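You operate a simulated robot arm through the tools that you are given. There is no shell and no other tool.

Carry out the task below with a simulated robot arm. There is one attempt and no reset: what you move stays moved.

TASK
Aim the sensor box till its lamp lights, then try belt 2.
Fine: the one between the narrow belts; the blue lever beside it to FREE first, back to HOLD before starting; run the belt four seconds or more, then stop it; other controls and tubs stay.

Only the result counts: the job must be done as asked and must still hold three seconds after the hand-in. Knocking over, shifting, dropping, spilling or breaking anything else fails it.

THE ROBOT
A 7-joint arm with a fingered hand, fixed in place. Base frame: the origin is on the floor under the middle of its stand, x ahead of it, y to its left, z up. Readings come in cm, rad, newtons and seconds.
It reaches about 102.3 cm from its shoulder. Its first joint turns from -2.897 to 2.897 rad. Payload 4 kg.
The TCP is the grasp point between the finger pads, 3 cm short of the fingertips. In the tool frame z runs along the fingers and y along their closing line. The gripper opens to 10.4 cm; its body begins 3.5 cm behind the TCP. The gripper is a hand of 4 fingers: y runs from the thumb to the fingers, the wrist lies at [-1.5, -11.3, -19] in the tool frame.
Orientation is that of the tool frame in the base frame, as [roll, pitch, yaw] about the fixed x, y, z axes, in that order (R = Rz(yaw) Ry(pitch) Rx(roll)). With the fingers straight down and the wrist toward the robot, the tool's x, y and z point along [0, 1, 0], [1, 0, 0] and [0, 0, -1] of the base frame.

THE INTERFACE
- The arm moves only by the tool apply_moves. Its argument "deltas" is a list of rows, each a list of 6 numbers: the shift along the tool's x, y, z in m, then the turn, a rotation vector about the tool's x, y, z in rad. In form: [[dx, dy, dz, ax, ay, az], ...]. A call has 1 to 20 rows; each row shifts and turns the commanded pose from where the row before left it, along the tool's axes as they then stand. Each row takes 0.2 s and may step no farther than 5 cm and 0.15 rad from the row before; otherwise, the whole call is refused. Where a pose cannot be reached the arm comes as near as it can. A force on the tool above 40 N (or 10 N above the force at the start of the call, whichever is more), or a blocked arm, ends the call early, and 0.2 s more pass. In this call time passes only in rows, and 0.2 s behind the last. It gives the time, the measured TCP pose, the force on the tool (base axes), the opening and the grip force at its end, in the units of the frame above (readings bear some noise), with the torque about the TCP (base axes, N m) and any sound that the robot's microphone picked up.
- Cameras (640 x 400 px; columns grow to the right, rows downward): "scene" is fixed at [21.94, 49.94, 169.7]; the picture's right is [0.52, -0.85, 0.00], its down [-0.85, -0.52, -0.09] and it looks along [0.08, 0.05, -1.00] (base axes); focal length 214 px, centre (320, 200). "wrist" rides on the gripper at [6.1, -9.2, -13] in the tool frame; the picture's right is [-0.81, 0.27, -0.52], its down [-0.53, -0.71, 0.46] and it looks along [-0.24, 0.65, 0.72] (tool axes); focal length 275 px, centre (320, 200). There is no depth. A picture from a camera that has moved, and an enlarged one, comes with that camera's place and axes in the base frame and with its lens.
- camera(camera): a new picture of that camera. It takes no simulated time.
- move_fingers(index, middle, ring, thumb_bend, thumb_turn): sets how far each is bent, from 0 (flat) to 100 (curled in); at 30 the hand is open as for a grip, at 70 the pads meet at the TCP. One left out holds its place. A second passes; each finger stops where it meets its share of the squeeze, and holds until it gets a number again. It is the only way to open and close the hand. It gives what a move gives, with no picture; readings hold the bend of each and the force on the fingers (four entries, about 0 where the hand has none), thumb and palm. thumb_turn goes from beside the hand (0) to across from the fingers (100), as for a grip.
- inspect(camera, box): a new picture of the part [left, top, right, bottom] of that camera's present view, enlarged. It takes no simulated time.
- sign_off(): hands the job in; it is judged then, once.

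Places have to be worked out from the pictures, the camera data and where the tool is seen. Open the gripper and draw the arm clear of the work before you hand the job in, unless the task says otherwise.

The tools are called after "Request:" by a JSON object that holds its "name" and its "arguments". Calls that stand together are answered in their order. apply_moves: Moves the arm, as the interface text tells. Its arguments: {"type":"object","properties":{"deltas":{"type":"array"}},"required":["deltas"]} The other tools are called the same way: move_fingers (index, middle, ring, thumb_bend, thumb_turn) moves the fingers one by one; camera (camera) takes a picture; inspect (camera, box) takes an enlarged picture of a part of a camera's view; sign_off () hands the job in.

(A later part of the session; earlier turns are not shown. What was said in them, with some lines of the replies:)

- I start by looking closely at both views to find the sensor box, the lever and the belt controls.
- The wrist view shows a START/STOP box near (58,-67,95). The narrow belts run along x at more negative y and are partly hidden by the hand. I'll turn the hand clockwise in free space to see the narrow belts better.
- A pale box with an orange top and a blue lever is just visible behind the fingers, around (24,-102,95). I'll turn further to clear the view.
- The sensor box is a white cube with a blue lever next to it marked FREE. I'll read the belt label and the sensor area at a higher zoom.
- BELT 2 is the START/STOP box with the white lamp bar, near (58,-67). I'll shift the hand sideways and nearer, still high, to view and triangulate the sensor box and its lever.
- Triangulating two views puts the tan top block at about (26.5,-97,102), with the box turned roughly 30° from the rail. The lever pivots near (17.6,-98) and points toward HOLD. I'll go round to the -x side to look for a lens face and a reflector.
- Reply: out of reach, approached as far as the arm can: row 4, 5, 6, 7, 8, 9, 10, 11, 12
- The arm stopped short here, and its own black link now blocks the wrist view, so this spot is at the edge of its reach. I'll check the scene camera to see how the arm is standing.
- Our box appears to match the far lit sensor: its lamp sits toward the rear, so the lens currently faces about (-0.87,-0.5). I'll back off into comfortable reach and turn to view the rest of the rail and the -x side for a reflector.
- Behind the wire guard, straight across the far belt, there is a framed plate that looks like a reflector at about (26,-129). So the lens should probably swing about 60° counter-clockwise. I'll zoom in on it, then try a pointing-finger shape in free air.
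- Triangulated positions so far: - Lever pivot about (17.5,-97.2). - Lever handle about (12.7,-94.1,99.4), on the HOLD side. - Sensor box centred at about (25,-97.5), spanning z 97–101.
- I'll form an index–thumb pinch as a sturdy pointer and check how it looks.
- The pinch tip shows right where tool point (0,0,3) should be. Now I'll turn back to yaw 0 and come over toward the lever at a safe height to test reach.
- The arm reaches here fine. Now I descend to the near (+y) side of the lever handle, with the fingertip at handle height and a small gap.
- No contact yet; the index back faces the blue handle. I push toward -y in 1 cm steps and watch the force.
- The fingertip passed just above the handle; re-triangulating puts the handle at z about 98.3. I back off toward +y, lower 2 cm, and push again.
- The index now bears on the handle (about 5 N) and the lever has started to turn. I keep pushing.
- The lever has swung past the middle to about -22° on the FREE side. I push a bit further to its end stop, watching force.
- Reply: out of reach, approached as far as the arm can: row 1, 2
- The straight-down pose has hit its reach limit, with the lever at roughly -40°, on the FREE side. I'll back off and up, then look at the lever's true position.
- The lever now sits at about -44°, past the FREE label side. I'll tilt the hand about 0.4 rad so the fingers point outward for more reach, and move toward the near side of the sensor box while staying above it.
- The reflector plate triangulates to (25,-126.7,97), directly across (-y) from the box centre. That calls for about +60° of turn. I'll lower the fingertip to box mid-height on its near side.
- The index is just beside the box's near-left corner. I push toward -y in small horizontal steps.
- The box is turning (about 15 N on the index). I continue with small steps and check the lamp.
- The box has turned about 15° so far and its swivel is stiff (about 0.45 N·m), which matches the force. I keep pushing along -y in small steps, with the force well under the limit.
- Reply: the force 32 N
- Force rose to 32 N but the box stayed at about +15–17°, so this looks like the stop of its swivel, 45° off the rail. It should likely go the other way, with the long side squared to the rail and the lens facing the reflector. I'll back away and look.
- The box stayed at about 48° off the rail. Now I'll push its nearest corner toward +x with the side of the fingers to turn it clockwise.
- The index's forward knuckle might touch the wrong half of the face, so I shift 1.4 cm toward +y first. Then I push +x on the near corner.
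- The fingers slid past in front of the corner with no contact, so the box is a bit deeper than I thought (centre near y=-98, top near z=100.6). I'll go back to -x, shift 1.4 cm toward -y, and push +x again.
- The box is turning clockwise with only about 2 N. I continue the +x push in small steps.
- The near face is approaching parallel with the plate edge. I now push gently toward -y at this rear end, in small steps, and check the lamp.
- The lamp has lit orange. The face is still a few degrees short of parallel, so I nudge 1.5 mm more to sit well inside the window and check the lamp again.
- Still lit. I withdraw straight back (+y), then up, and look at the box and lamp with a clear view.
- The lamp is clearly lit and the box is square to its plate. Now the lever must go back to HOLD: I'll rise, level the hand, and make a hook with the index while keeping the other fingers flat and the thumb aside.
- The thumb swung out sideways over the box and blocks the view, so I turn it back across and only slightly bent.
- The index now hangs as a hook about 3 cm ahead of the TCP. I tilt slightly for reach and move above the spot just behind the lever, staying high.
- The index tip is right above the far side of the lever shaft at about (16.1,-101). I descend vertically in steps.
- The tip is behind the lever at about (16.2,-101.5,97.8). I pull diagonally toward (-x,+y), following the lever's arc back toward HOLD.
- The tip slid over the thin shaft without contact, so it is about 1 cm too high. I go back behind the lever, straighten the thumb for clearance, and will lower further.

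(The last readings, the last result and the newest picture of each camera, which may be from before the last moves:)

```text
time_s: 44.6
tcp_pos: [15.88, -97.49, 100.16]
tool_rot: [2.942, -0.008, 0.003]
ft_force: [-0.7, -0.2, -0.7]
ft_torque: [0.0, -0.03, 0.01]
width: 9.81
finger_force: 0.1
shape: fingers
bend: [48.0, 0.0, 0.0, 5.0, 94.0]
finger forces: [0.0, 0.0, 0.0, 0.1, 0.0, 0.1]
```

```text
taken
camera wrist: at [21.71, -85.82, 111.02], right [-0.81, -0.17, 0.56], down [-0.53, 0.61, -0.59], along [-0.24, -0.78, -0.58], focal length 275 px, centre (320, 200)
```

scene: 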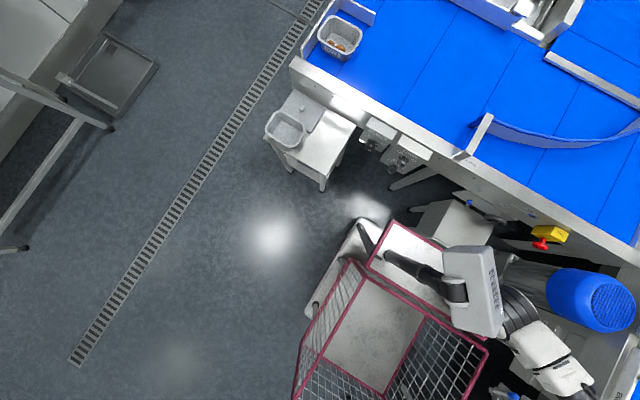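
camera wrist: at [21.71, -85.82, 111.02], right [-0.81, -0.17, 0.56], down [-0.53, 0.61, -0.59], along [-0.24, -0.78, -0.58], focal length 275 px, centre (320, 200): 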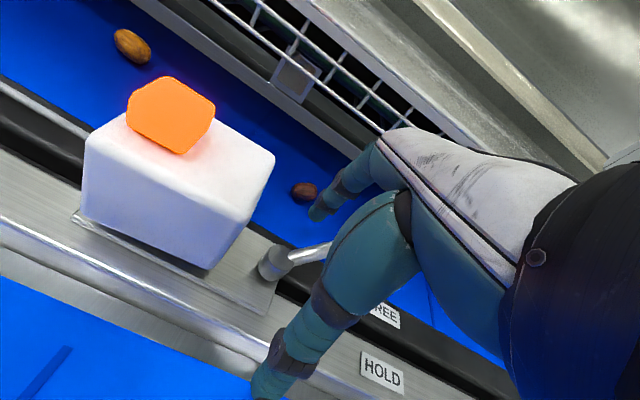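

Request:
{"name": "apply_moves", "arguments": {"deltas": [[0, -0.0012, 0.0059, 0, 0, 0], [0, -0.0012, 0.0064, 0, 0, 0]]}}

Request:
{"name": "apply_moves", "arguments": {"deltas": [[-0.006, -0.0069, -0.0014, 0, 0, 0], [-0.006, -0.0069, -0.0014, 0, 0, 0]]}}

Request:
{"name": "inspect", "arguments": {"camera": "wrist", "box": [180, 130, 380, 290]}}

```text
time_s: 45.2
tcp_pos: [15.74, -97.39, 98.74]
tool_rot: [2.942, -0.01, 0.006]
ft_force: [-0.2, 0.4, 0.0]
ft_torque: [0.0, 0.0, -0.03]
width: 9.81
finger_force: 0.0
shape: fingers
bend: [48.0, 0.0, 0.0, 5.0, 94.0]
finger forces: [0.1, 0.0, 0.0, 0.0, 0.0, 0.0]
```

```text
time_s: 45.8
tcp_pos: [14.77, -95.91, 98.81]
tool_rot: [2.94, -0.008, 0.004]
ft_force: [1.2, -0.6, 1.3]
ft_torque: [-0.06, -0.04, 0.07]
width: 10.02
finger_force: 1.3
shape: fingers
bend: [46.0, 0.0, 0.0, 5.0, 94.0]
finger forces: [2.0, 0.1, 0.0, 0.0, 0.0, 0.1]
```

```text
2.50 times, centred on (280, 210) of wrist
camera zoom: at [20.59, -84.39, 109.76], right [-0.81, -0.17, 0.56], down [-0.53, 0.61, -0.59], along [-0.24, -0.78, -0.58], focal length 688 px, centre (420, 175)
```

zoom: 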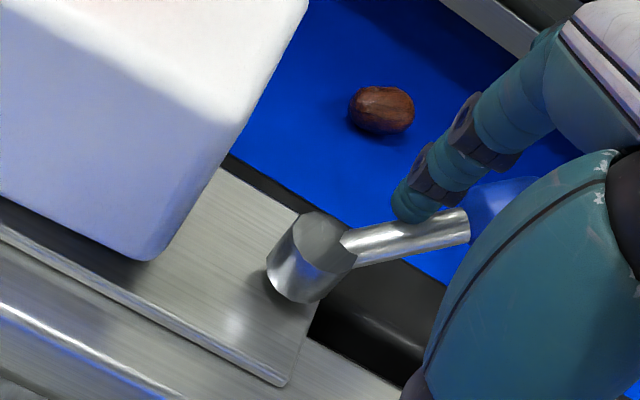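

Contact with the shaft (2 N), but close to the pivot. I slide outward (-x) for more leverage and pull on.

Request:
{"name": "apply_moves", "arguments": {"deltas": [[-0.008, -0.002, 0, 0, 0, 0], [-0.007, -0.0049, -0.001, 0, 0, 0], [-0.004, -0.0069, -0.0014, 0, 0, 0]]}}

Request:
{"name": "inspect", "arguments": {"camera": "wrist", "box": [180, 130, 380, 290]}}

```text
time_s: 46.6
tcp_pos: [12.52, -94.56, 98.68]
tool_rot: [2.942, -0.007, 0.004]
ft_force: [-0.1, -0.5, -0.9]
ft_torque: [0.01, 0.02, 0.01]
width: 9.88
finger_force: 0.2
shape: fingers
bend: [48.0, 0.0, 0.0, 5.0, 94.0]
finger forces: [0.2, 0.0, 0.0, 0.0, 0.1, 0.0]
```

```text
2.50 times, centred on (280, 210) of wrist
camera zoom: at [18.51, -83.0, 109.62], right [-0.81, -0.17, 0.56], down [-0.53, 0.61, -0.59], along [-0.24, -0.78, -0.58], focal length 688 px, centre (420, 175)
```

zoom: 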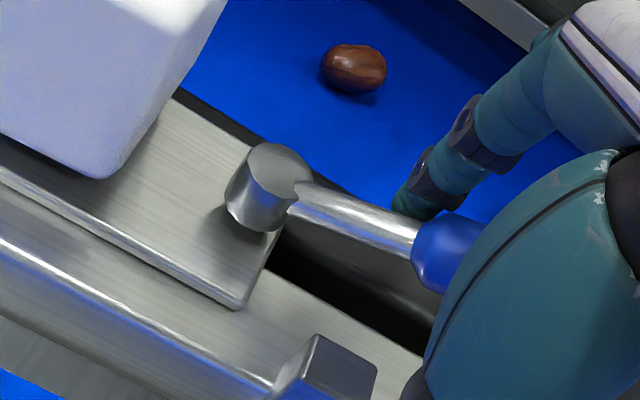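

The lever has swung to about -15°. I continue pulling toward +y.

Request:
{"name": "apply_moves", "arguments": {"deltas": [[0, -0.0078, -0.0016, 0, 0, 0], [0, -0.0078, -0.0016, 0, 0, 0], [0, -0.0078, -0.0016, 0, 0, 0]]}}

Request:
{"name": "inspect", "arguments": {"camera": "wrist", "box": [180, 130, 380, 290]}}

```text
time_s: 47.4
tcp_pos: [12.58, -92.3, 98.72]
tool_rot: [2.941, -0.009, 0.002]
ft_force: [-0.7, -6.0, -1.4]
ft_torque: [-0.03, 0.02, -0.04]
width: 10.56
finger_force: 2.0
shape: fingers
bend: [42.0, 0.0, 0.0, 5.0, 94.0]
finger forces: [5.1, 0.1, 0.0, 0.0, 0.1, 0.1]
```

```text
2.50 times, centred on (280, 210) of wrist
camera zoom: at [18.63, -80.69, 109.68], right [-0.81, -0.17, 0.55], down [-0.53, 0.61, -0.59], along [-0.24, -0.78, -0.58], focal length 688 px, centre (420, 175)
```

zoom: 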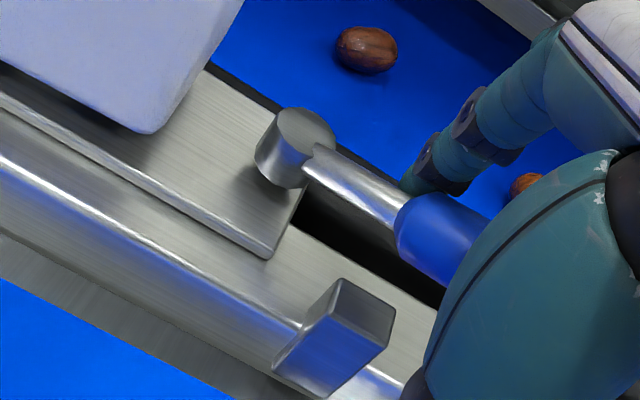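

Request:
{"name": "apply_moves", "arguments": {"deltas": [[0, -0.0078, -0.0016, 0, 0, 0], [0, -0.0078, -0.0016, 0, 0, 0], [0, -0.0078, -0.0016, 0, 0, 0]]}}

Request:
{"name": "inspect", "arguments": {"camera": "wrist", "box": [180, 130, 380, 290]}}

```text
time_s: 48.2
tcp_pos: [12.85, -89.92, 98.96]
tool_rot: [2.939, -0.01, 0.006]
ft_force: [4.8, -17.1, 3.6]
ft_torque: [-0.32, -0.07, 0.15]
width: 12.24
finger_force: 7.5
shape: fingers
bend: [29.0, 0.0, 0.0, 5.0, 94.0]
finger forces: [14.9, 0.0, 0.0, 0.0, 0.1, 0.1]
```

```text
2.50 times, centred on (280, 210) of wrist
camera zoom: at [18.75, -78.35, 109.74], right [-0.81, -0.17, 0.56], down [-0.53, 0.6, -0.59], along [-0.24, -0.78, -0.58], focal length 688 px, centre (420, 175)
```

zoom: 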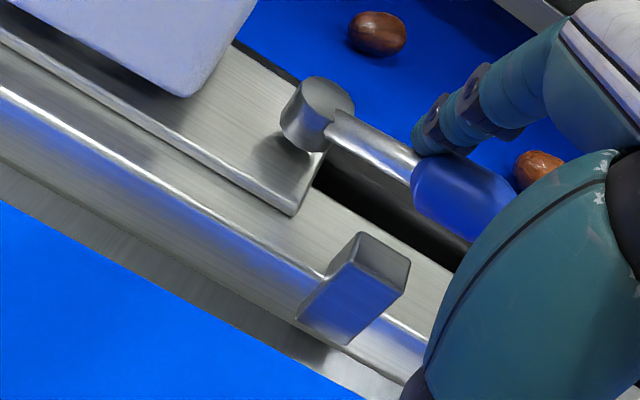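

The lever has come round to about +15°, but the single index is yielding at 15 N. I ease back a little, then flex index and middle together around the handle for a stronger pull.

Request:
{"name": "apply_moves", "arguments": {"deltas": [[0, 0.0098, 0.002, 0, 0, 0]]}}

Request:
{"name": "move_fingers", "arguments": {"index": 62, "middle": 62}}

Request:
{"name": "camera", "arguments": {"camera": "wrist"}}

Request:
{"name": "inspect", "arguments": {"camera": "wrist", "box": [180, 130, 380, 290]}}

```text
time_s: 48.6
tcp_pos: [12.96, -90.86, 98.95]
tool_rot: [2.94, -0.008, 0.006]
ft_force: [7.1, -5.6, 12.0]
ft_torque: [-0.63, -0.23, 0.31]
width: 11.52
finger_force: 5.8
shape: fingers
bend: [34.0, 0.0, 0.0, 5.0, 94.0]
finger forces: [11.7, 0.1, 0.1, 0.1, 0.1, 0.0]
```

```text
time_s: 49.6
tcp_pos: [12.8, -90.94, 98.87]
tool_rot: [2.941, -0.008, 0.004]
ft_force: [2.5, -15.8, 10.4]
ft_torque: [-0.77, -0.11, 0.19]
width: 11.55
finger_force: 9.6
shape: fingers
bend: [33.0, 41.0, 0.0, 5.0, 94.0]
finger forces: [11.4, 7.5, 0.0, 0.0, 0.0, 0.0]
```

```text
taken
camera wrist: at [18.62, -79.31, 109.75], right [-0.81, -0.17, 0.56], down [-0.53, 0.61, -0.59], along [-0.24, -0.78, -0.58], focal length 275 px, centre (320, 200)
```

wrist: 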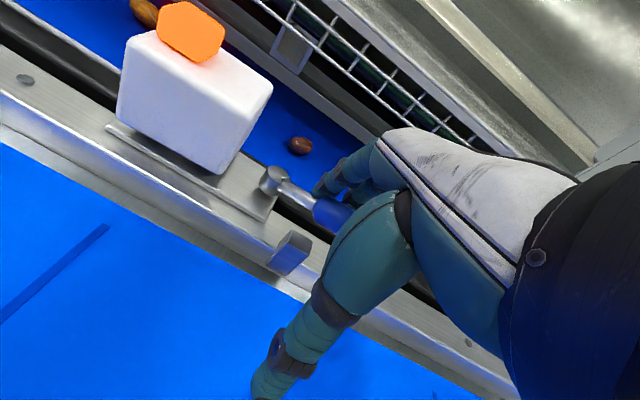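

```text
2.50 times, centred on (280, 210) of wrist
camera zoom: at [18.62, -79.31, 109.75], right [-0.81, -0.17, 0.56], down [-0.53, 0.61, -0.59], along [-0.24, -0.78, -0.58], focal length 688 px, centre (420, 175)
```

zoom: 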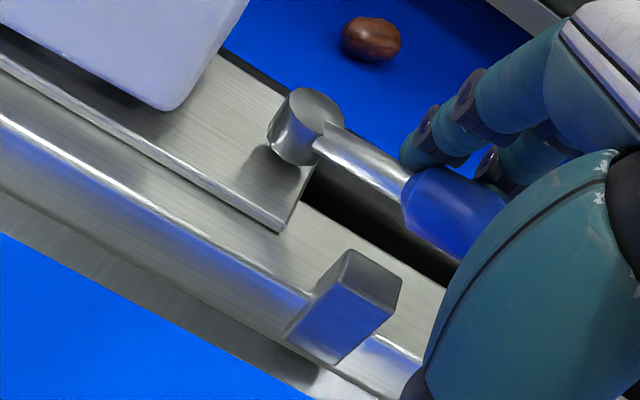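

The fingers stall at about 19 N. The handle start computes to (14.2,-94.4), matching its original HOLD position, so the lever is back against its stop. I open the fingers away from it, rise, and verify.

Request:
{"name": "move_fingers", "arguments": {"index": 0, "middle": 0}}

Request:
{"name": "apply_moves", "arguments": {"deltas": [[0, 0.004, -0.02, 0, 0, 0], [0, 0.004, -0.02, 0, 0, 0], [0, 0.004, -0.02, 0, 0, 0], [0, -0.01, -0.02, 0, 0, 0], [0, -0.02, -0.02, 0, 0, 0], [0, -0.03, -0.02, 0, 0, 0], [0, -0.03, -0.02, 0, 0, 0]]}}

Request:
{"name": "camera", "arguments": {"camera": "wrist"}}

Request:
{"name": "inspect", "arguments": {"camera": "wrist", "box": [160, 100, 360, 280]}}

```text
time_s: 50.6
tcp_pos: [12.77, -90.85, 98.86]
tool_rot: [2.941, -0.007, 0.002]
ft_force: [0.3, 0.7, 0.9]
ft_torque: [-0.03, -0.01, 0.0]
width: 15.93
finger_force: 0.0
shape: fingers
bend: [0.0, 0.0, 0.0, 5.0, 94.0]
finger forces: [0.0, 0.0, 0.0, 0.0, 0.1, 0.0]
```

```text
time_s: 52.2
tcp_pos: [12.61, -80.36, 110.96]
tool_rot: [2.94, -0.012, 0.005]
ft_force: [0.2, -0.2, 0.2]
ft_torque: [0.06, -0.02, 0.02]
width: 15.92
finger_force: 0.2
shape: fingers
bend: [0.0, 0.0, 0.0, 5.0, 94.0]
finger forces: [0.1, 0.0, 0.0, 0.1, 0.1, 0.1]
```

```text
taken
camera wrist: at [18.49, -68.77, 121.87], right [-0.81, -0.17, 0.55], down [-0.53, 0.61, -0.59], along [-0.24, -0.78, -0.58], focal length 275 px, centre (320, 200)
```

wrist: 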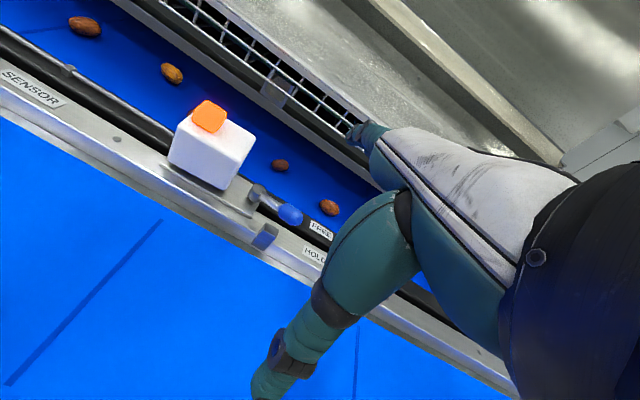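

```text
2.22 times, centred on (260, 190) of wrist
camera zoom: at [18.49, -68.77, 121.87], right [-0.81, -0.17, 0.55], down [-0.53, 0.61, -0.59], along [-0.24, -0.78, -0.58], focal length 612 px, centre (453, 222)
```

zoom: 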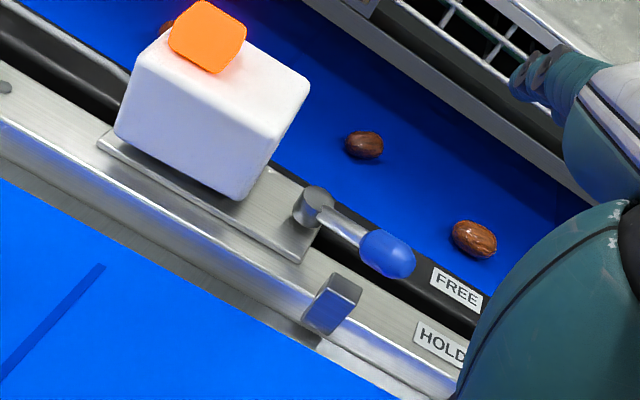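

The lamp is still lit. To confirm the lever really is at its original HOLD angle, I return to my earlier viewpoint and compare the picture directly.

Request:
{"name": "apply_moves", "arguments": {"deltas": [[0, 0, -0.02, 0.1, 0, 0], [0, 0, -0.02, 0.1, 0, 0], [-0.0007, -0.0191, -0.035, 0, 0, 0.005], [-0.0007, -0.0191, -0.035, 0, 0, -0.005], [-0.0007, -0.0191, -0.035, 0, 0, 0], [-0.0007, -0.0191, -0.035, 0, 0, -0.01], [-0.0007, -0.0191, -0.035, 0, 0, -0.01], [-0.0007, -0.0191, -0.035, 0, 0, -0.01], [-0.0007, -0.0191, -0.023, 0, 0, 0]]}}

Request:
{"name": "inspect", "arguments": {"camera": "wrist", "box": [180, 130, 340, 230]}}

```text
time_s: 54.2
tcp_pos: [11.68, -66.37, 138.08]
tool_rot: [-3.141, -0.008, 0.035]
ft_force: [-0.4, 0.0, -0.8]
ft_torque: [0.01, 0.0, 0.01]
width: 15.93
finger_force: 0.1
shape: fingers
bend: [0.0, 0.0, 0.0, 5.0, 94.0]
finger forces: [0.1, 0.0, 0.0, 0.0, 0.0, 0.0]
```

```text
4.00 times, centred on (260, 180) of wrist
camera zoom: at [17.27, -57.06, 151.11], right [-0.8, -0.3, 0.51], down [-0.55, 0.69, -0.46], along [-0.22, -0.65, -0.73], focal length 1101 px, centre (560, 280)
```

zoom: 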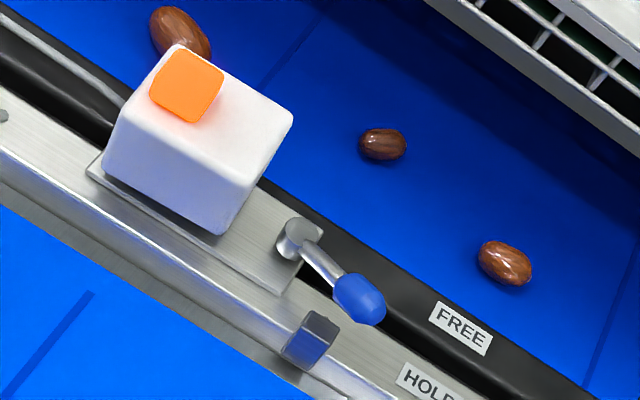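

The lever-to-boss vector matches the original picture almost exactly, so it is back at HOLD with the lamp lit. Next is belt 2: START triangulates to about (56.9,-65.9,97.4) and STOP to (49.1,-65.7,97.7). I shape a single pointing index and move above START.

Request:
{"name": "move_fingers", "arguments": {"index": 48}}

Request:
{"name": "apply_moves", "arguments": {"deltas": [[0.044, 0, 0, 0, 0, 0], [0.044, 0, 0, 0, 0, 0], [0.044, 0, 0, 0, 0, 0], [0.044, 0, 0, 0, 0, 0], [0.044, 0, 0, 0, 0, -0.007], [0.044, 0, 0.01, 0, 0, -0.007], [0.044, -0.004, 0.01, 0, 0, -0.007], [0.044, -0.004, 0.02, 0, 0, -0.007], [0.044, -0.004, 0.02, 0, 0, -0.007]]}}

Request:
{"name": "camera", "arguments": {"camera": "wrist"}}

```text
time_s: 55.2
tcp_pos: [11.66, -66.33, 138.07]
tool_rot: [3.14, -0.009, 0.032]
ft_force: [0.9, 0.7, 0.8]
ft_torque: [-0.01, 0.02, 0.03]
width: 9.84
finger_force: 0.0
shape: fingers
bend: [48.0, 0.0, 0.0, 5.0, 94.0]
finger forces: [0.1, 0.0, 0.0, 0.1, 0.0, 0.0]
```

```text
time_s: 57.2
tcp_pos: [51.26, -63.67, 132.4]
tool_rot: [3.138, -0.01, 0.069]
ft_force: [-0.7, -0.8, -0.3]
ft_torque: [0.02, -0.03, 0.02]
width: 9.83
finger_force: 0.1
shape: fingers
bend: [48.0, 0.0, 0.0, 5.0, 94.0]
finger forces: [0.0, 0.1, 0.0, 0.0, 0.0, 0.0]
```

```text
taken
camera wrist: at [56.59, -54.06, 145.54], right [-0.79, -0.33, 0.51], down [-0.58, 0.67, -0.46], along [-0.19, -0.66, -0.73], focal length 275 px, centre (320, 200)
```

wrist: 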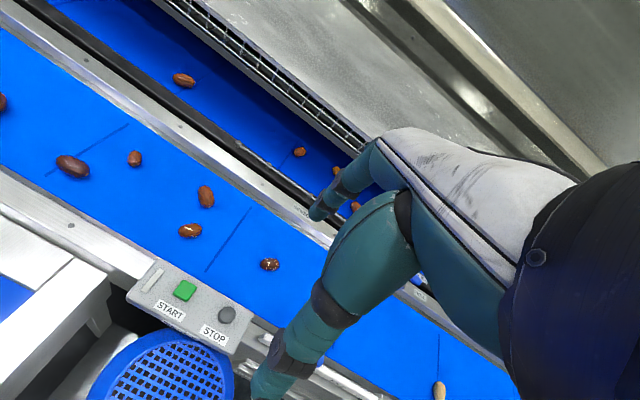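

Re-triangulated from here, START is at (57.1,-66.1,97.4) and STOP at (49.4,-66.1,97.6). I move so the index tip is over START and come down to about 5 cm above it.

Request:
{"name": "apply_moves", "arguments": {"deltas": [[0.0075, -0.0006, 0.0377, 0, 0, 0], [0.0075, -0.0006, 0.0377, 0, 0, 0], [0.0075, -0.0006, 0.0377, 0, 0, 0], [0.0075, -0.0006, 0.0377, 0, 0, 0], [0.0075, -0.0006, 0.0377, 0, 0, 0], [0.0075, -0.0006, 0.0377, 0, 0, 0], [0.0075, -0.0006, 0.0377, 0, 0, 0]]}}

Request:
{"name": "camera", "arguments": {"camera": "wrist"}}

Request:
{"name": "inspect", "arguments": {"camera": "wrist", "box": [200, 120, 400, 280]}}

```text
time_s: 58.8
tcp_pos: [56.55, -62.76, 106.22]
tool_rot: [-3.141, -0.01, 0.068]
ft_force: [-0.2, 0.0, 0.1]
ft_torque: [0.0, 0.01, 0.0]
width: 9.84
finger_force: 0.0
shape: fingers
bend: [48.0, 0.0, 0.0, 5.0, 94.0]
finger forces: [0.1, 0.1, 0.0, 0.1, 0.1, 0.1]
```

```text
taken
camera wrist: at [61.87, -53.25, 119.18], right [-0.79, -0.33, 0.51], down [-0.58, 0.68, -0.46], along [-0.19, -0.66, -0.73], focal length 275 px, centre (320, 200)
```

wrist: 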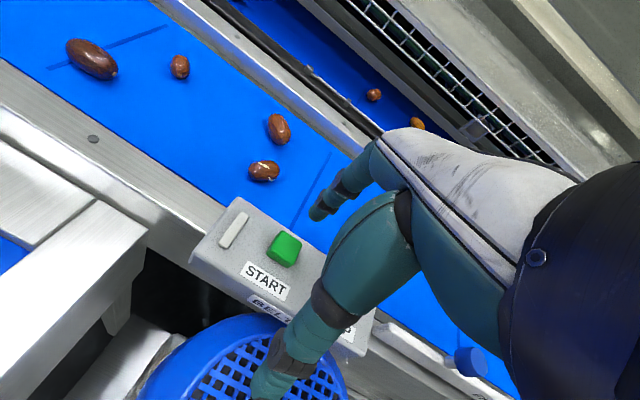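

```text
2.50 times, centred on (300, 200) of wrist
camera zoom: at [61.87, -53.25, 119.18], right [-0.79, -0.33, 0.51], down [-0.58, 0.68, -0.46], along [-0.19, -0.66, -0.73], focal length 688 px, centre (370, 200)
```

zoom: 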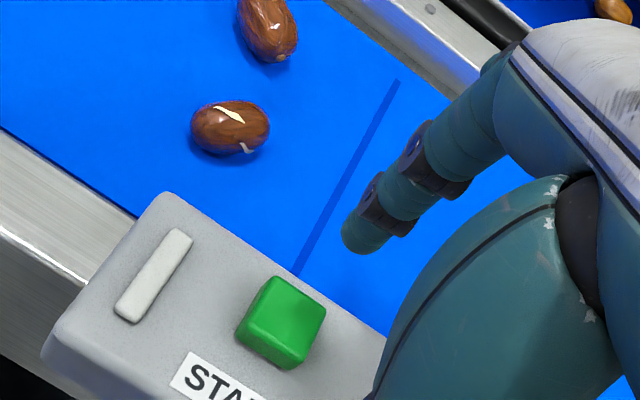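

The button sits directly beneath the index tip (within 1–2 mm by calculation). I descend 4.5 cm, then in small steps until it presses.

Request:
{"name": "apply_moves", "arguments": {"deltas": [[0, 0, 0.02, 0, 0, 0], [0, 0, 0.02, 0, 0, 0], [0, 0, 0.006, 0, 0, 0]]}}

Request:
{"name": "inspect", "arguments": {"camera": "wrist", "box": [200, 120, 400, 280]}}

```text
time_s: 59.6
tcp_pos: [56.75, -62.88, 101.57]
tool_rot: [3.139, -0.009, 0.068]
ft_force: [0.4, -0.5, 0.1]
ft_torque: [-0.04, -0.02, 0.01]
width: 9.86
finger_force: 0.1
shape: fingers
bend: [48.0, 0.0, 0.0, 5.0, 94.0]
finger forces: [0.0, 0.0, 0.0, 0.0, 0.0, 0.0]
```

```text
2.50 times, centred on (300, 200) of wrist
camera zoom: at [61.96, -53.26, 114.54], right [-0.79, -0.33, 0.51], down [-0.58, 0.67, -0.46], along [-0.19, -0.66, -0.73], focal length 688 px, centre (370, 200)
```

zoom: 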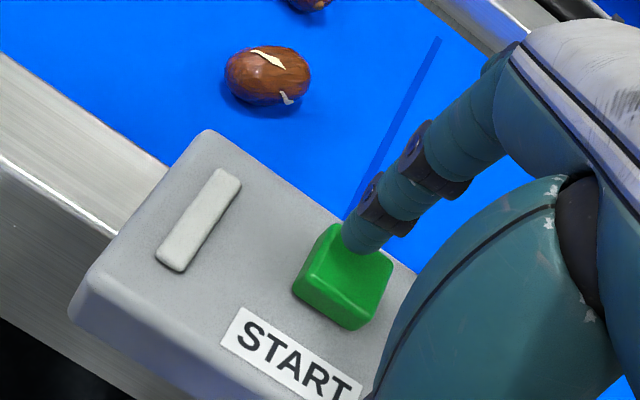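

Request:
{"name": "apply_moves", "arguments": {"deltas": [[0, 0, 0.005, 0, 0, 0], [0, 0, 0.004, 0, 0, 0]]}}

Request:
{"name": "inspect", "arguments": {"camera": "wrist", "box": [200, 120, 400, 280]}}

```text
time_s: 60.2
tcp_pos: [56.72, -62.78, 100.75]
tool_rot: [3.139, -0.008, 0.069]
ft_force: [-0.4, -0.1, 1.5]
ft_torque: [-0.1, -0.02, -0.03]
width: 9.84
finger_force: 1.1
shape: fingers
bend: [48.0, 0.0, 0.0, 5.0, 94.0]
finger forces: [2.0, 0.1, 0.1, 0.1, 0.1, 0.0]
```

```text
2.50 times, centred on (300, 200) of wrist
camera zoom: at [61.97, -53.26, 113.66], right [-0.79, -0.33, 0.51], down [-0.58, 0.67, -0.46], along [-0.19, -0.66, -0.73], focal length 688 px, centre (370, 200)
```

zoom: 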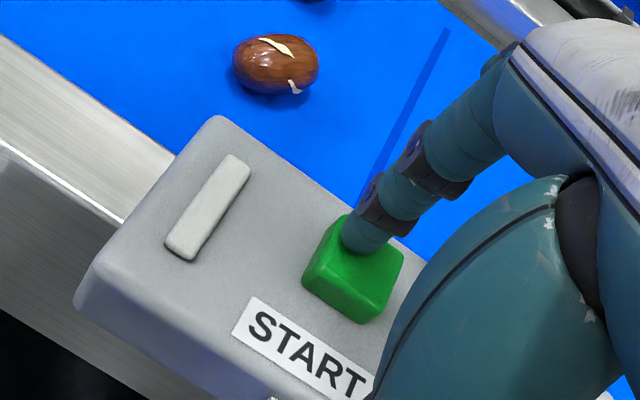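

The tip touches the button (2 N). I press a few millimetres further and watch for the run lamp or a sound.

Request:
{"name": "apply_moves", "arguments": {"deltas": [[0, 0, 0.004, 0, 0, 0]]}}

Request:
{"name": "inspect", "arguments": {"camera": "wrist", "box": [200, 120, 400, 280]}}

```text
time_s: 60.6
tcp_pos: [56.71, -62.95, 100.31]
tool_rot: [3.139, -0.008, 0.068]
ft_force: [-1.8, 1.4, 8.0]
ft_torque: [-0.29, -0.06, -0.03]
width: 9.83
finger_force: 3.6
shape: fingers
bend: [48.0, 0.0, 0.0, 5.0, 94.0]
finger forces: [8.1, 0.1, 0.0, 0.0, 0.0, 0.0]
heard: click
```

```text
2.50 times, centred on (300, 200) of wrist
camera zoom: at [61.98, -53.27, 113.32], right [-0.79, -0.33, 0.51], down [-0.58, 0.67, -0.46], along [-0.19, -0.66, -0.72], focal length 688 px, centre (370, 200)
```

zoom: 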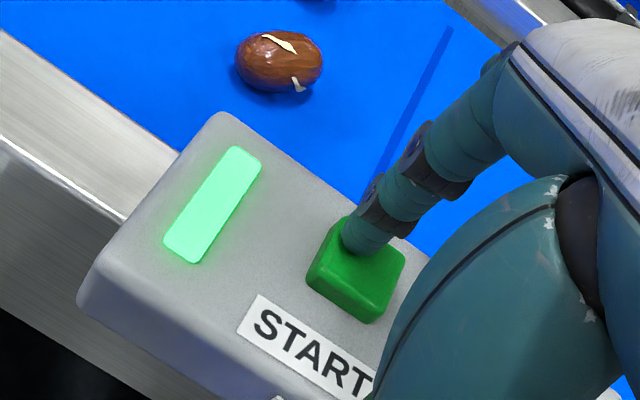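

It clicked and the run lamp turned green at about t=60.5. I lift off and move over STOP, waiting so the belt runs more than four seconds.

Request:
{"name": "apply_moves", "arguments": {"deltas": [[0, 0, -0.02, 0, 0, 0], [0, 0, -0.015, 0, 0, 0], [-0.0384, -0.0027, 0, 0, 0, 0], [-0.0384, -0.0027, 0, 0, 0, 0]]}}

Request:
{"name": "camera", "arguments": {"camera": "wrist"}}

Request:
{"name": "inspect", "arguments": {"camera": "wrist", "box": [200, 120, 400, 280]}}

```text
time_s: 61.6
tcp_pos: [49.05, -62.7, 103.66]
tool_rot: [3.141, -0.006, 0.07]
ft_force: [0.2, 0.5, 0.2]
ft_torque: [-0.02, 0.02, -0.01]
width: 9.86
finger_force: 0.0
shape: fingers
bend: [48.0, 0.0, 0.0, 5.0, 94.0]
finger forces: [0.1, 0.1, 0.0, 0.1, 0.0, 0.0]
```

```text
taken
camera wrist: at [54.33, -53.16, 116.67], right [-0.79, -0.33, 0.51], down [-0.58, 0.67, -0.46], along [-0.19, -0.66, -0.73], focal length 275 px, centre (320, 200)
```

wrist: 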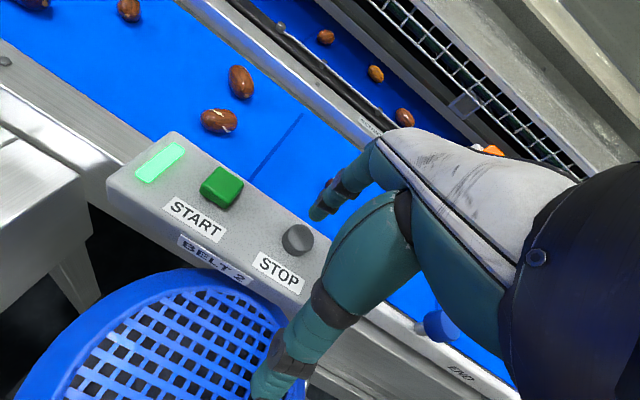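

```text
2.50 times, centred on (300, 200) of wrist
camera zoom: at [54.33, -53.16, 116.67], right [-0.79, -0.33, 0.51], down [-0.58, 0.67, -0.46], along [-0.19, -0.66, -0.73], focal length 688 px, centre (370, 200)
```

zoom: 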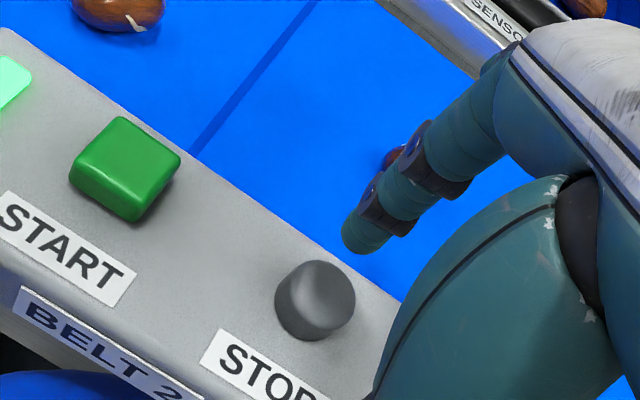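

STOP lies in the same place relative to the fingertip as START did. I wait a second and check that the belt is moving.

Request:
{"name": "apply_moves", "arguments": {"deltas": [[0, 0, 0, 0, 0, 0], [0, 0, 0, 0, 0, 0], [0, 0, 0, 0, 0, 0], [0, 0, 0, 0, 0, 0]]}}

Request:
{"name": "camera", "arguments": {"camera": "wrist"}}

```text
time_s: 62.6
tcp_pos: [48.96, -62.76, 103.62]
tool_rot: [3.14, -0.01, 0.069]
ft_force: [0.5, 0.1, -0.4]
ft_torque: [0.02, 0.02, -0.01]
width: 9.85
finger_force: 0.1
shape: fingers
bend: [48.0, 0.0, 0.0, 5.0, 94.0]
finger forces: [0.0, 0.0, 0.0, 0.0, 0.0, 0.1]
```

```text
taken
camera wrist: at [54.26, -53.2, 116.7], right [-0.79, -0.33, 0.51], down [-0.58, 0.67, -0.46], along [-0.19, -0.66, -0.73], focal length 275 px, centre (320, 200)
```

wrist: 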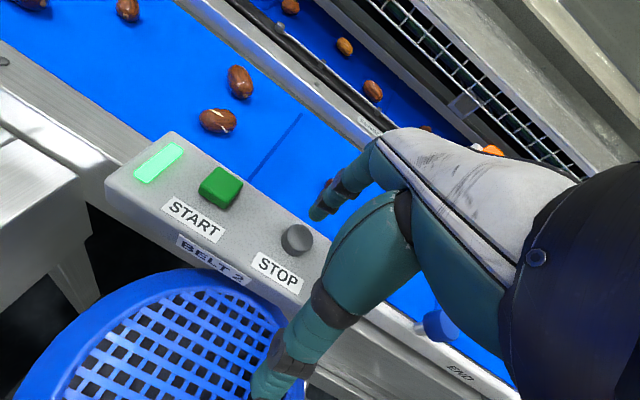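

The far belt's nuts are moving, so belt 2 is running, and the sensor lamp is still lit. I wait on and then lower close to STOP, without touching before t≈65.

Request:
{"name": "apply_moves", "arguments": {"deltas": [[0, 0, 0, 0, 0, 0], [0, 0, 0, 0, 0, 0], [0, 0, 0, 0, 0, 0], [0, 0, 0, 0, 0, 0], [0, 0, 0, 0, 0, 0], [0, 0, 0, 0, 0, 0], [0, 0, 0, 0, 0, 0], [0, 0, 0, 0, 0, 0], [0, 0, 0, 0, 0, 0], [0, 0, 0.01, 0, 0, 0], [0, 0, 0.009, 0, 0, 0]]}}

Request:
{"name": "inspect", "arguments": {"camera": "wrist", "box": [200, 120, 400, 280]}}

```text
time_s: 65.0
tcp_pos: [48.86, -62.75, 101.76]
tool_rot: [3.14, -0.009, 0.069]
ft_force: [-0.6, 0.4, -1.1]
ft_torque: [0.03, 0.01, -0.03]
width: 9.85
finger_force: 0.1
shape: fingers
bend: [48.0, 0.0, 0.0, 5.0, 94.0]
finger forces: [0.1, 0.0, 0.0, 0.1, 0.0, 0.1]
```

```text
2.50 times, centred on (300, 200) of wrist
camera zoom: at [54.32, -53.19, 114.77], right [-0.79, -0.33, 0.51], down [-0.58, 0.67, -0.46], along [-0.19, -0.66, -0.73], focal length 688 px, centre (370, 200)
```

zoom: 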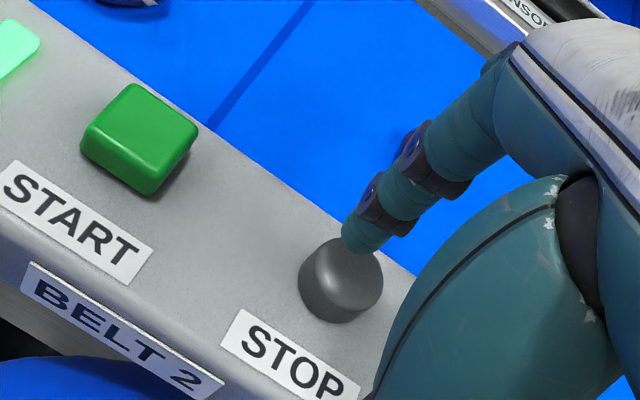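

The belt has run about 4.5 s and the tip is over STOP. I press down in small steps.

Request:
{"name": "apply_moves", "arguments": {"deltas": [[0, 0, 0.005, 0, 0, 0], [0, 0, 0.005, 0, 0, 0], [0, 0, 0.004, 0, 0, 0]]}}

Request:
{"name": "inspect", "arguments": {"camera": "wrist", "box": [160, 100, 400, 280]}}

```text
time_s: 65.8
tcp_pos: [49.04, -62.9, 100.45]
tool_rot: [3.14, -0.008, 0.067]
ft_force: [0.2, -0.3, 3.7]
ft_torque: [-0.14, -0.06, 0.0]
width: 9.86
finger_force: 1.8
shape: fingers
bend: [48.0, 0.0, 0.0, 5.0, 94.0]
finger forces: [3.2, 0.1, 0.1, 0.0, 0.0, 0.0]
heard: click
```

```text
2.22 times, centred on (280, 190) of wrist
camera zoom: at [54.3, -53.24, 113.38], right [-0.79, -0.33, 0.51], down [-0.58, 0.67, -0.46], along [-0.19, -0.66, -0.73], focal length 612 px, centre (409, 222)
```

zoom: 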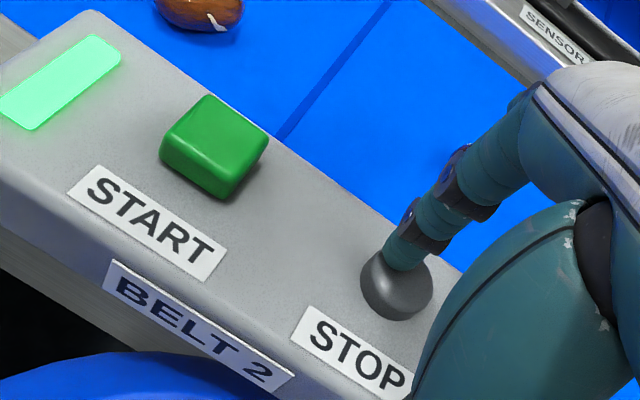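

I heard a click, but the lamp still shows green in this frame. I press 2 mm more, then lift and check again.

Request:
{"name": "apply_moves", "arguments": {"deltas": [[0, 0, 0.002, 0, 0, 0]]}}

Request:
{"name": "camera", "arguments": {"camera": "wrist"}}

```text
time_s: 66.2
tcp_pos: [48.95, -62.89, 100.38]
tool_rot: [3.138, -0.008, 0.067]
ft_force: [-1.0, 1.4, 13.5]
ft_torque: [-0.49, -0.14, 0.0]
width: 9.85
finger_force: 7.0
shape: fingers
bend: [48.0, 0.0, 0.0, 5.0, 94.0]
finger forces: [13.9, 0.1, 0.1, 0.1, 0.0, 0.0]
```

```text
taken
camera wrist: at [54.31, -53.23, 113.28], right [-0.79, -0.33, 0.51], down [-0.58, 0.67, -0.46], along [-0.19, -0.66, -0.72], focal length 275 px, centre (320, 200)
```

wrist: 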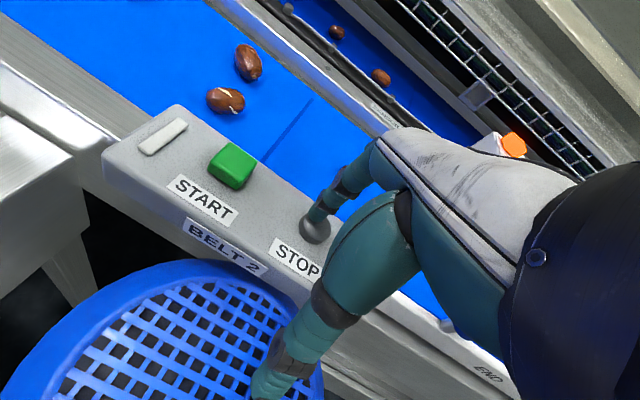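

The run lamp is now off and the sensor lamp remains orange. I lift straight up and draw back, then check everything.

Request:
{"name": "apply_moves", "arguments": {"deltas": [[0, 0, -0.02, 0, 0, 0], [0, 0, -0.04, 0, 0, 0], [0, 0, -0.04, 0, 0, 0], [0, 0, -0.04, 0, 0, 0], [-0.03, 0, -0.035, 0, 0, 0], [-0.04, 0, -0.03, 0, 0, 0], [-0.04, 0, -0.03, 0, 0, 0], [-0.04, 0, -0.03, 0, 0, 0], [-0.04, 0, -0.02, 0, 0, 0], [-0.04, 0, -0.02, 0, 0, 0]]}}

Request:
{"name": "move_fingers", "arguments": {"index": 30, "middle": 30, "ring": 30, "thumb_bend": 30, "thumb_turn": 98}}

Request:
{"name": "camera", "arguments": {"camera": "wrist"}}

Request:
{"name": "camera", "arguments": {"camera": "scene"}}

```text
time_s: 68.4
tcp_pos: [25.82, -64.5, 130.57]
tool_rot: [-3.141, -0.009, 0.07]
ft_force: [1.3, -0.3, 0.0]
ft_torque: [-0.01, 0.05, -0.01]
width: 9.86
finger_force: 0.0
shape: fingers
bend: [48.0, 0.0, 0.0, 5.0, 94.0]
finger forces: [0.0, 0.1, 0.0, 0.1, 0.0, 0.0]
```

```text
time_s: 69.4
tcp_pos: [25.89, -64.33, 130.56]
tool_rot: [3.139, -0.007, 0.067]
ft_force: [0.8, -0.3, -0.8]
ft_torque: [-0.01, 0.03, -0.02]
width: 10.34
finger_force: 0.0
shape: fingers
bend: [30.0, 30.0, 30.0, 30.0, 95.0]
finger forces: [0.0, 0.0, 0.0, 0.1, 0.0, 0.0]
```

```text
taken
camera wrist: at [31.14, -54.77, 143.54], right [-0.79, -0.33, 0.51], down [-0.58, 0.67, -0.46], along [-0.19, -0.66, -0.73], focal length 275 px, centre (320, 200)
```

wrist: 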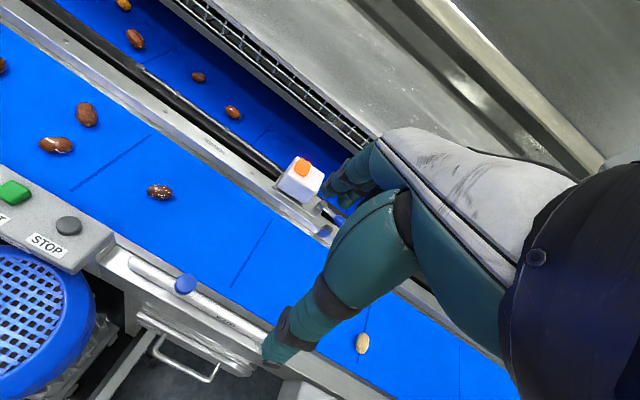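

```text
taken
```

scene: 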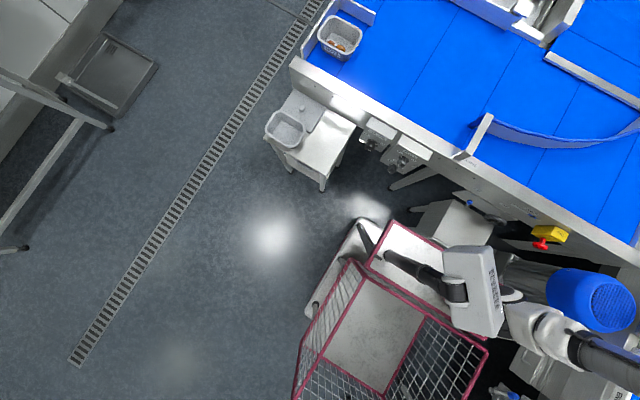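

Tubs and the other controls look unchanged. I shift back toward the robot for a last clear look at lever, lamp and the run light.

Request:
{"name": "apply_moves", "arguments": {"deltas": [[-0.035, -0.01, -0.01, 0, 0, 0], [-0.035, -0.01, -0.01, 0, 0, 0], [-0.03, -0.01, -0.01, 0, 0, 0]]}}

Request:
{"name": "camera", "arguments": {"camera": "wrist"}}

Request:
{"name": "inspect", "arguments": {"camera": "wrist", "box": [180, 100, 340, 220]}}

```text
time_s: 70.2
tcp_pos: [15.67, -62.09, 133.36]
tool_rot: [3.141, -0.008, 0.069]
ft_force: [0.7, -0.1, -1.3]
ft_torque: [0.0, 0.03, 0.0]
width: 10.36
finger_force: 0.1
shape: fingers
bend: [30.0, 30.0, 30.0, 30.0, 96.0]
finger forces: [0.0, 0.0, 0.0, 0.1, 0.1, 0.0]
```

```text
taken
camera wrist: at [20.99, -52.49, 146.38], right [-0.79, -0.33, 0.51], down [-0.58, 0.67, -0.46], along [-0.19, -0.66, -0.73], focal length 275 px, centre (320, 200)
```

wrist: 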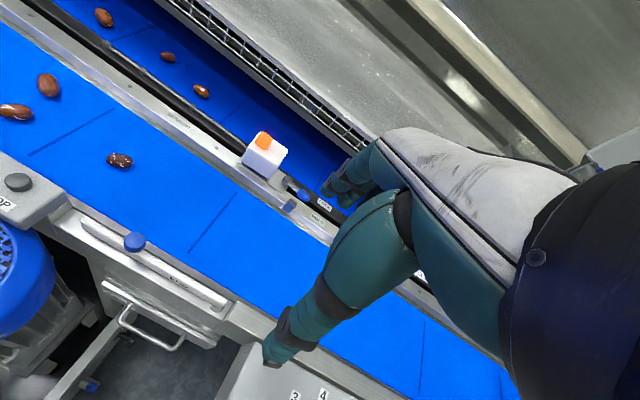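

```text
3.33 times, centred on (260, 160) of wrist
camera zoom: at [20.99, -52.49, 146.38], right [-0.79, -0.33, 0.51], down [-0.58, 0.67, -0.46], along [-0.19, -0.66, -0.73], focal length 918 px, centre (520, 333)
```

zoom: 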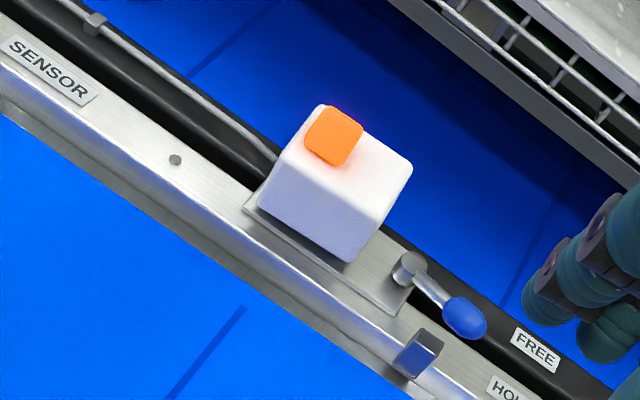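

The sensor lamp is lit and the lever is on HOLD. I wait a second and re-picture to confirm the belt is at rest before handing in.

Request:
{"name": "apply_moves", "arguments": {"deltas": [[0, 0, 0, 0, 0, 0], [0, 0, 0, 0, 0, 0], [0, 0, 0, 0, 0, 0], [0, 0, 0, 0, 0, 0], [0, 0, 0, 0, 0, 0]]}}

Request:
{"name": "camera", "arguments": {"camera": "wrist"}}

```text
time_s: 71.4
tcp_pos: [15.59, -62.08, 133.39]
tool_rot: [3.14, -0.008, 0.068]
ft_force: [-0.1, 0.0, -0.5]
ft_torque: [-0.01, -0.03, -0.06]
width: 10.35
finger_force: 0.1
shape: fingers
bend: [30.0, 30.0, 30.0, 30.0, 96.0]
finger forces: [0.0, 0.1, 0.0, 0.0, 0.0, 0.0]
```

```text
taken
camera wrist: at [20.97, -52.48, 146.39], right [-0.79, -0.33, 0.51], down [-0.58, 0.67, -0.46], along [-0.19, -0.66, -0.73], focal length 275 px, centre (320, 200)
```

wrist: 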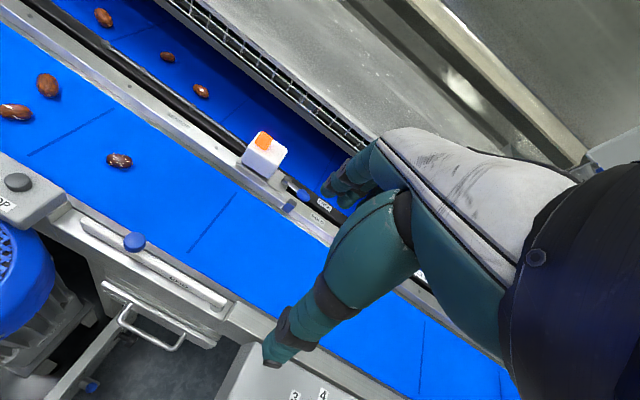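

The nuts have not moved between pictures, so belt 2 is stopped. The sensor lamp is lit, the lever is at HOLD, the hand is open and clear. I hand the job in.

Request:
{"name": "sign_off", "arguments": {}}

```text
The job is handed in.
```

The sensor box between the narrow belts is aimed and its lamp is lit. Belt 2 has been run for about 5 seconds and stopped, and I've handed the job in.

- **Lever:** I moved the blue lever to FREE before turning the box and put it back to HOLD before starting. Its final position matches the picture I took at the beginning.
- **Box:** I first turned it the wrong way and pushed against what seems to be its swivel stop, at about 32 N. I then turned it back until the lamp lit. The lamp stayed lit through the belt run and was still lit in the last picture.
- **Belt:** START clicked and the run light came on at about 60.5 s. STOP clicked at about 65.8 s and the light went out. The nuts were not moving in the last two pictures.
- **Everything else:** I touched no other controls, and the tubs in view look unchanged. The hand is open and clear of the work.
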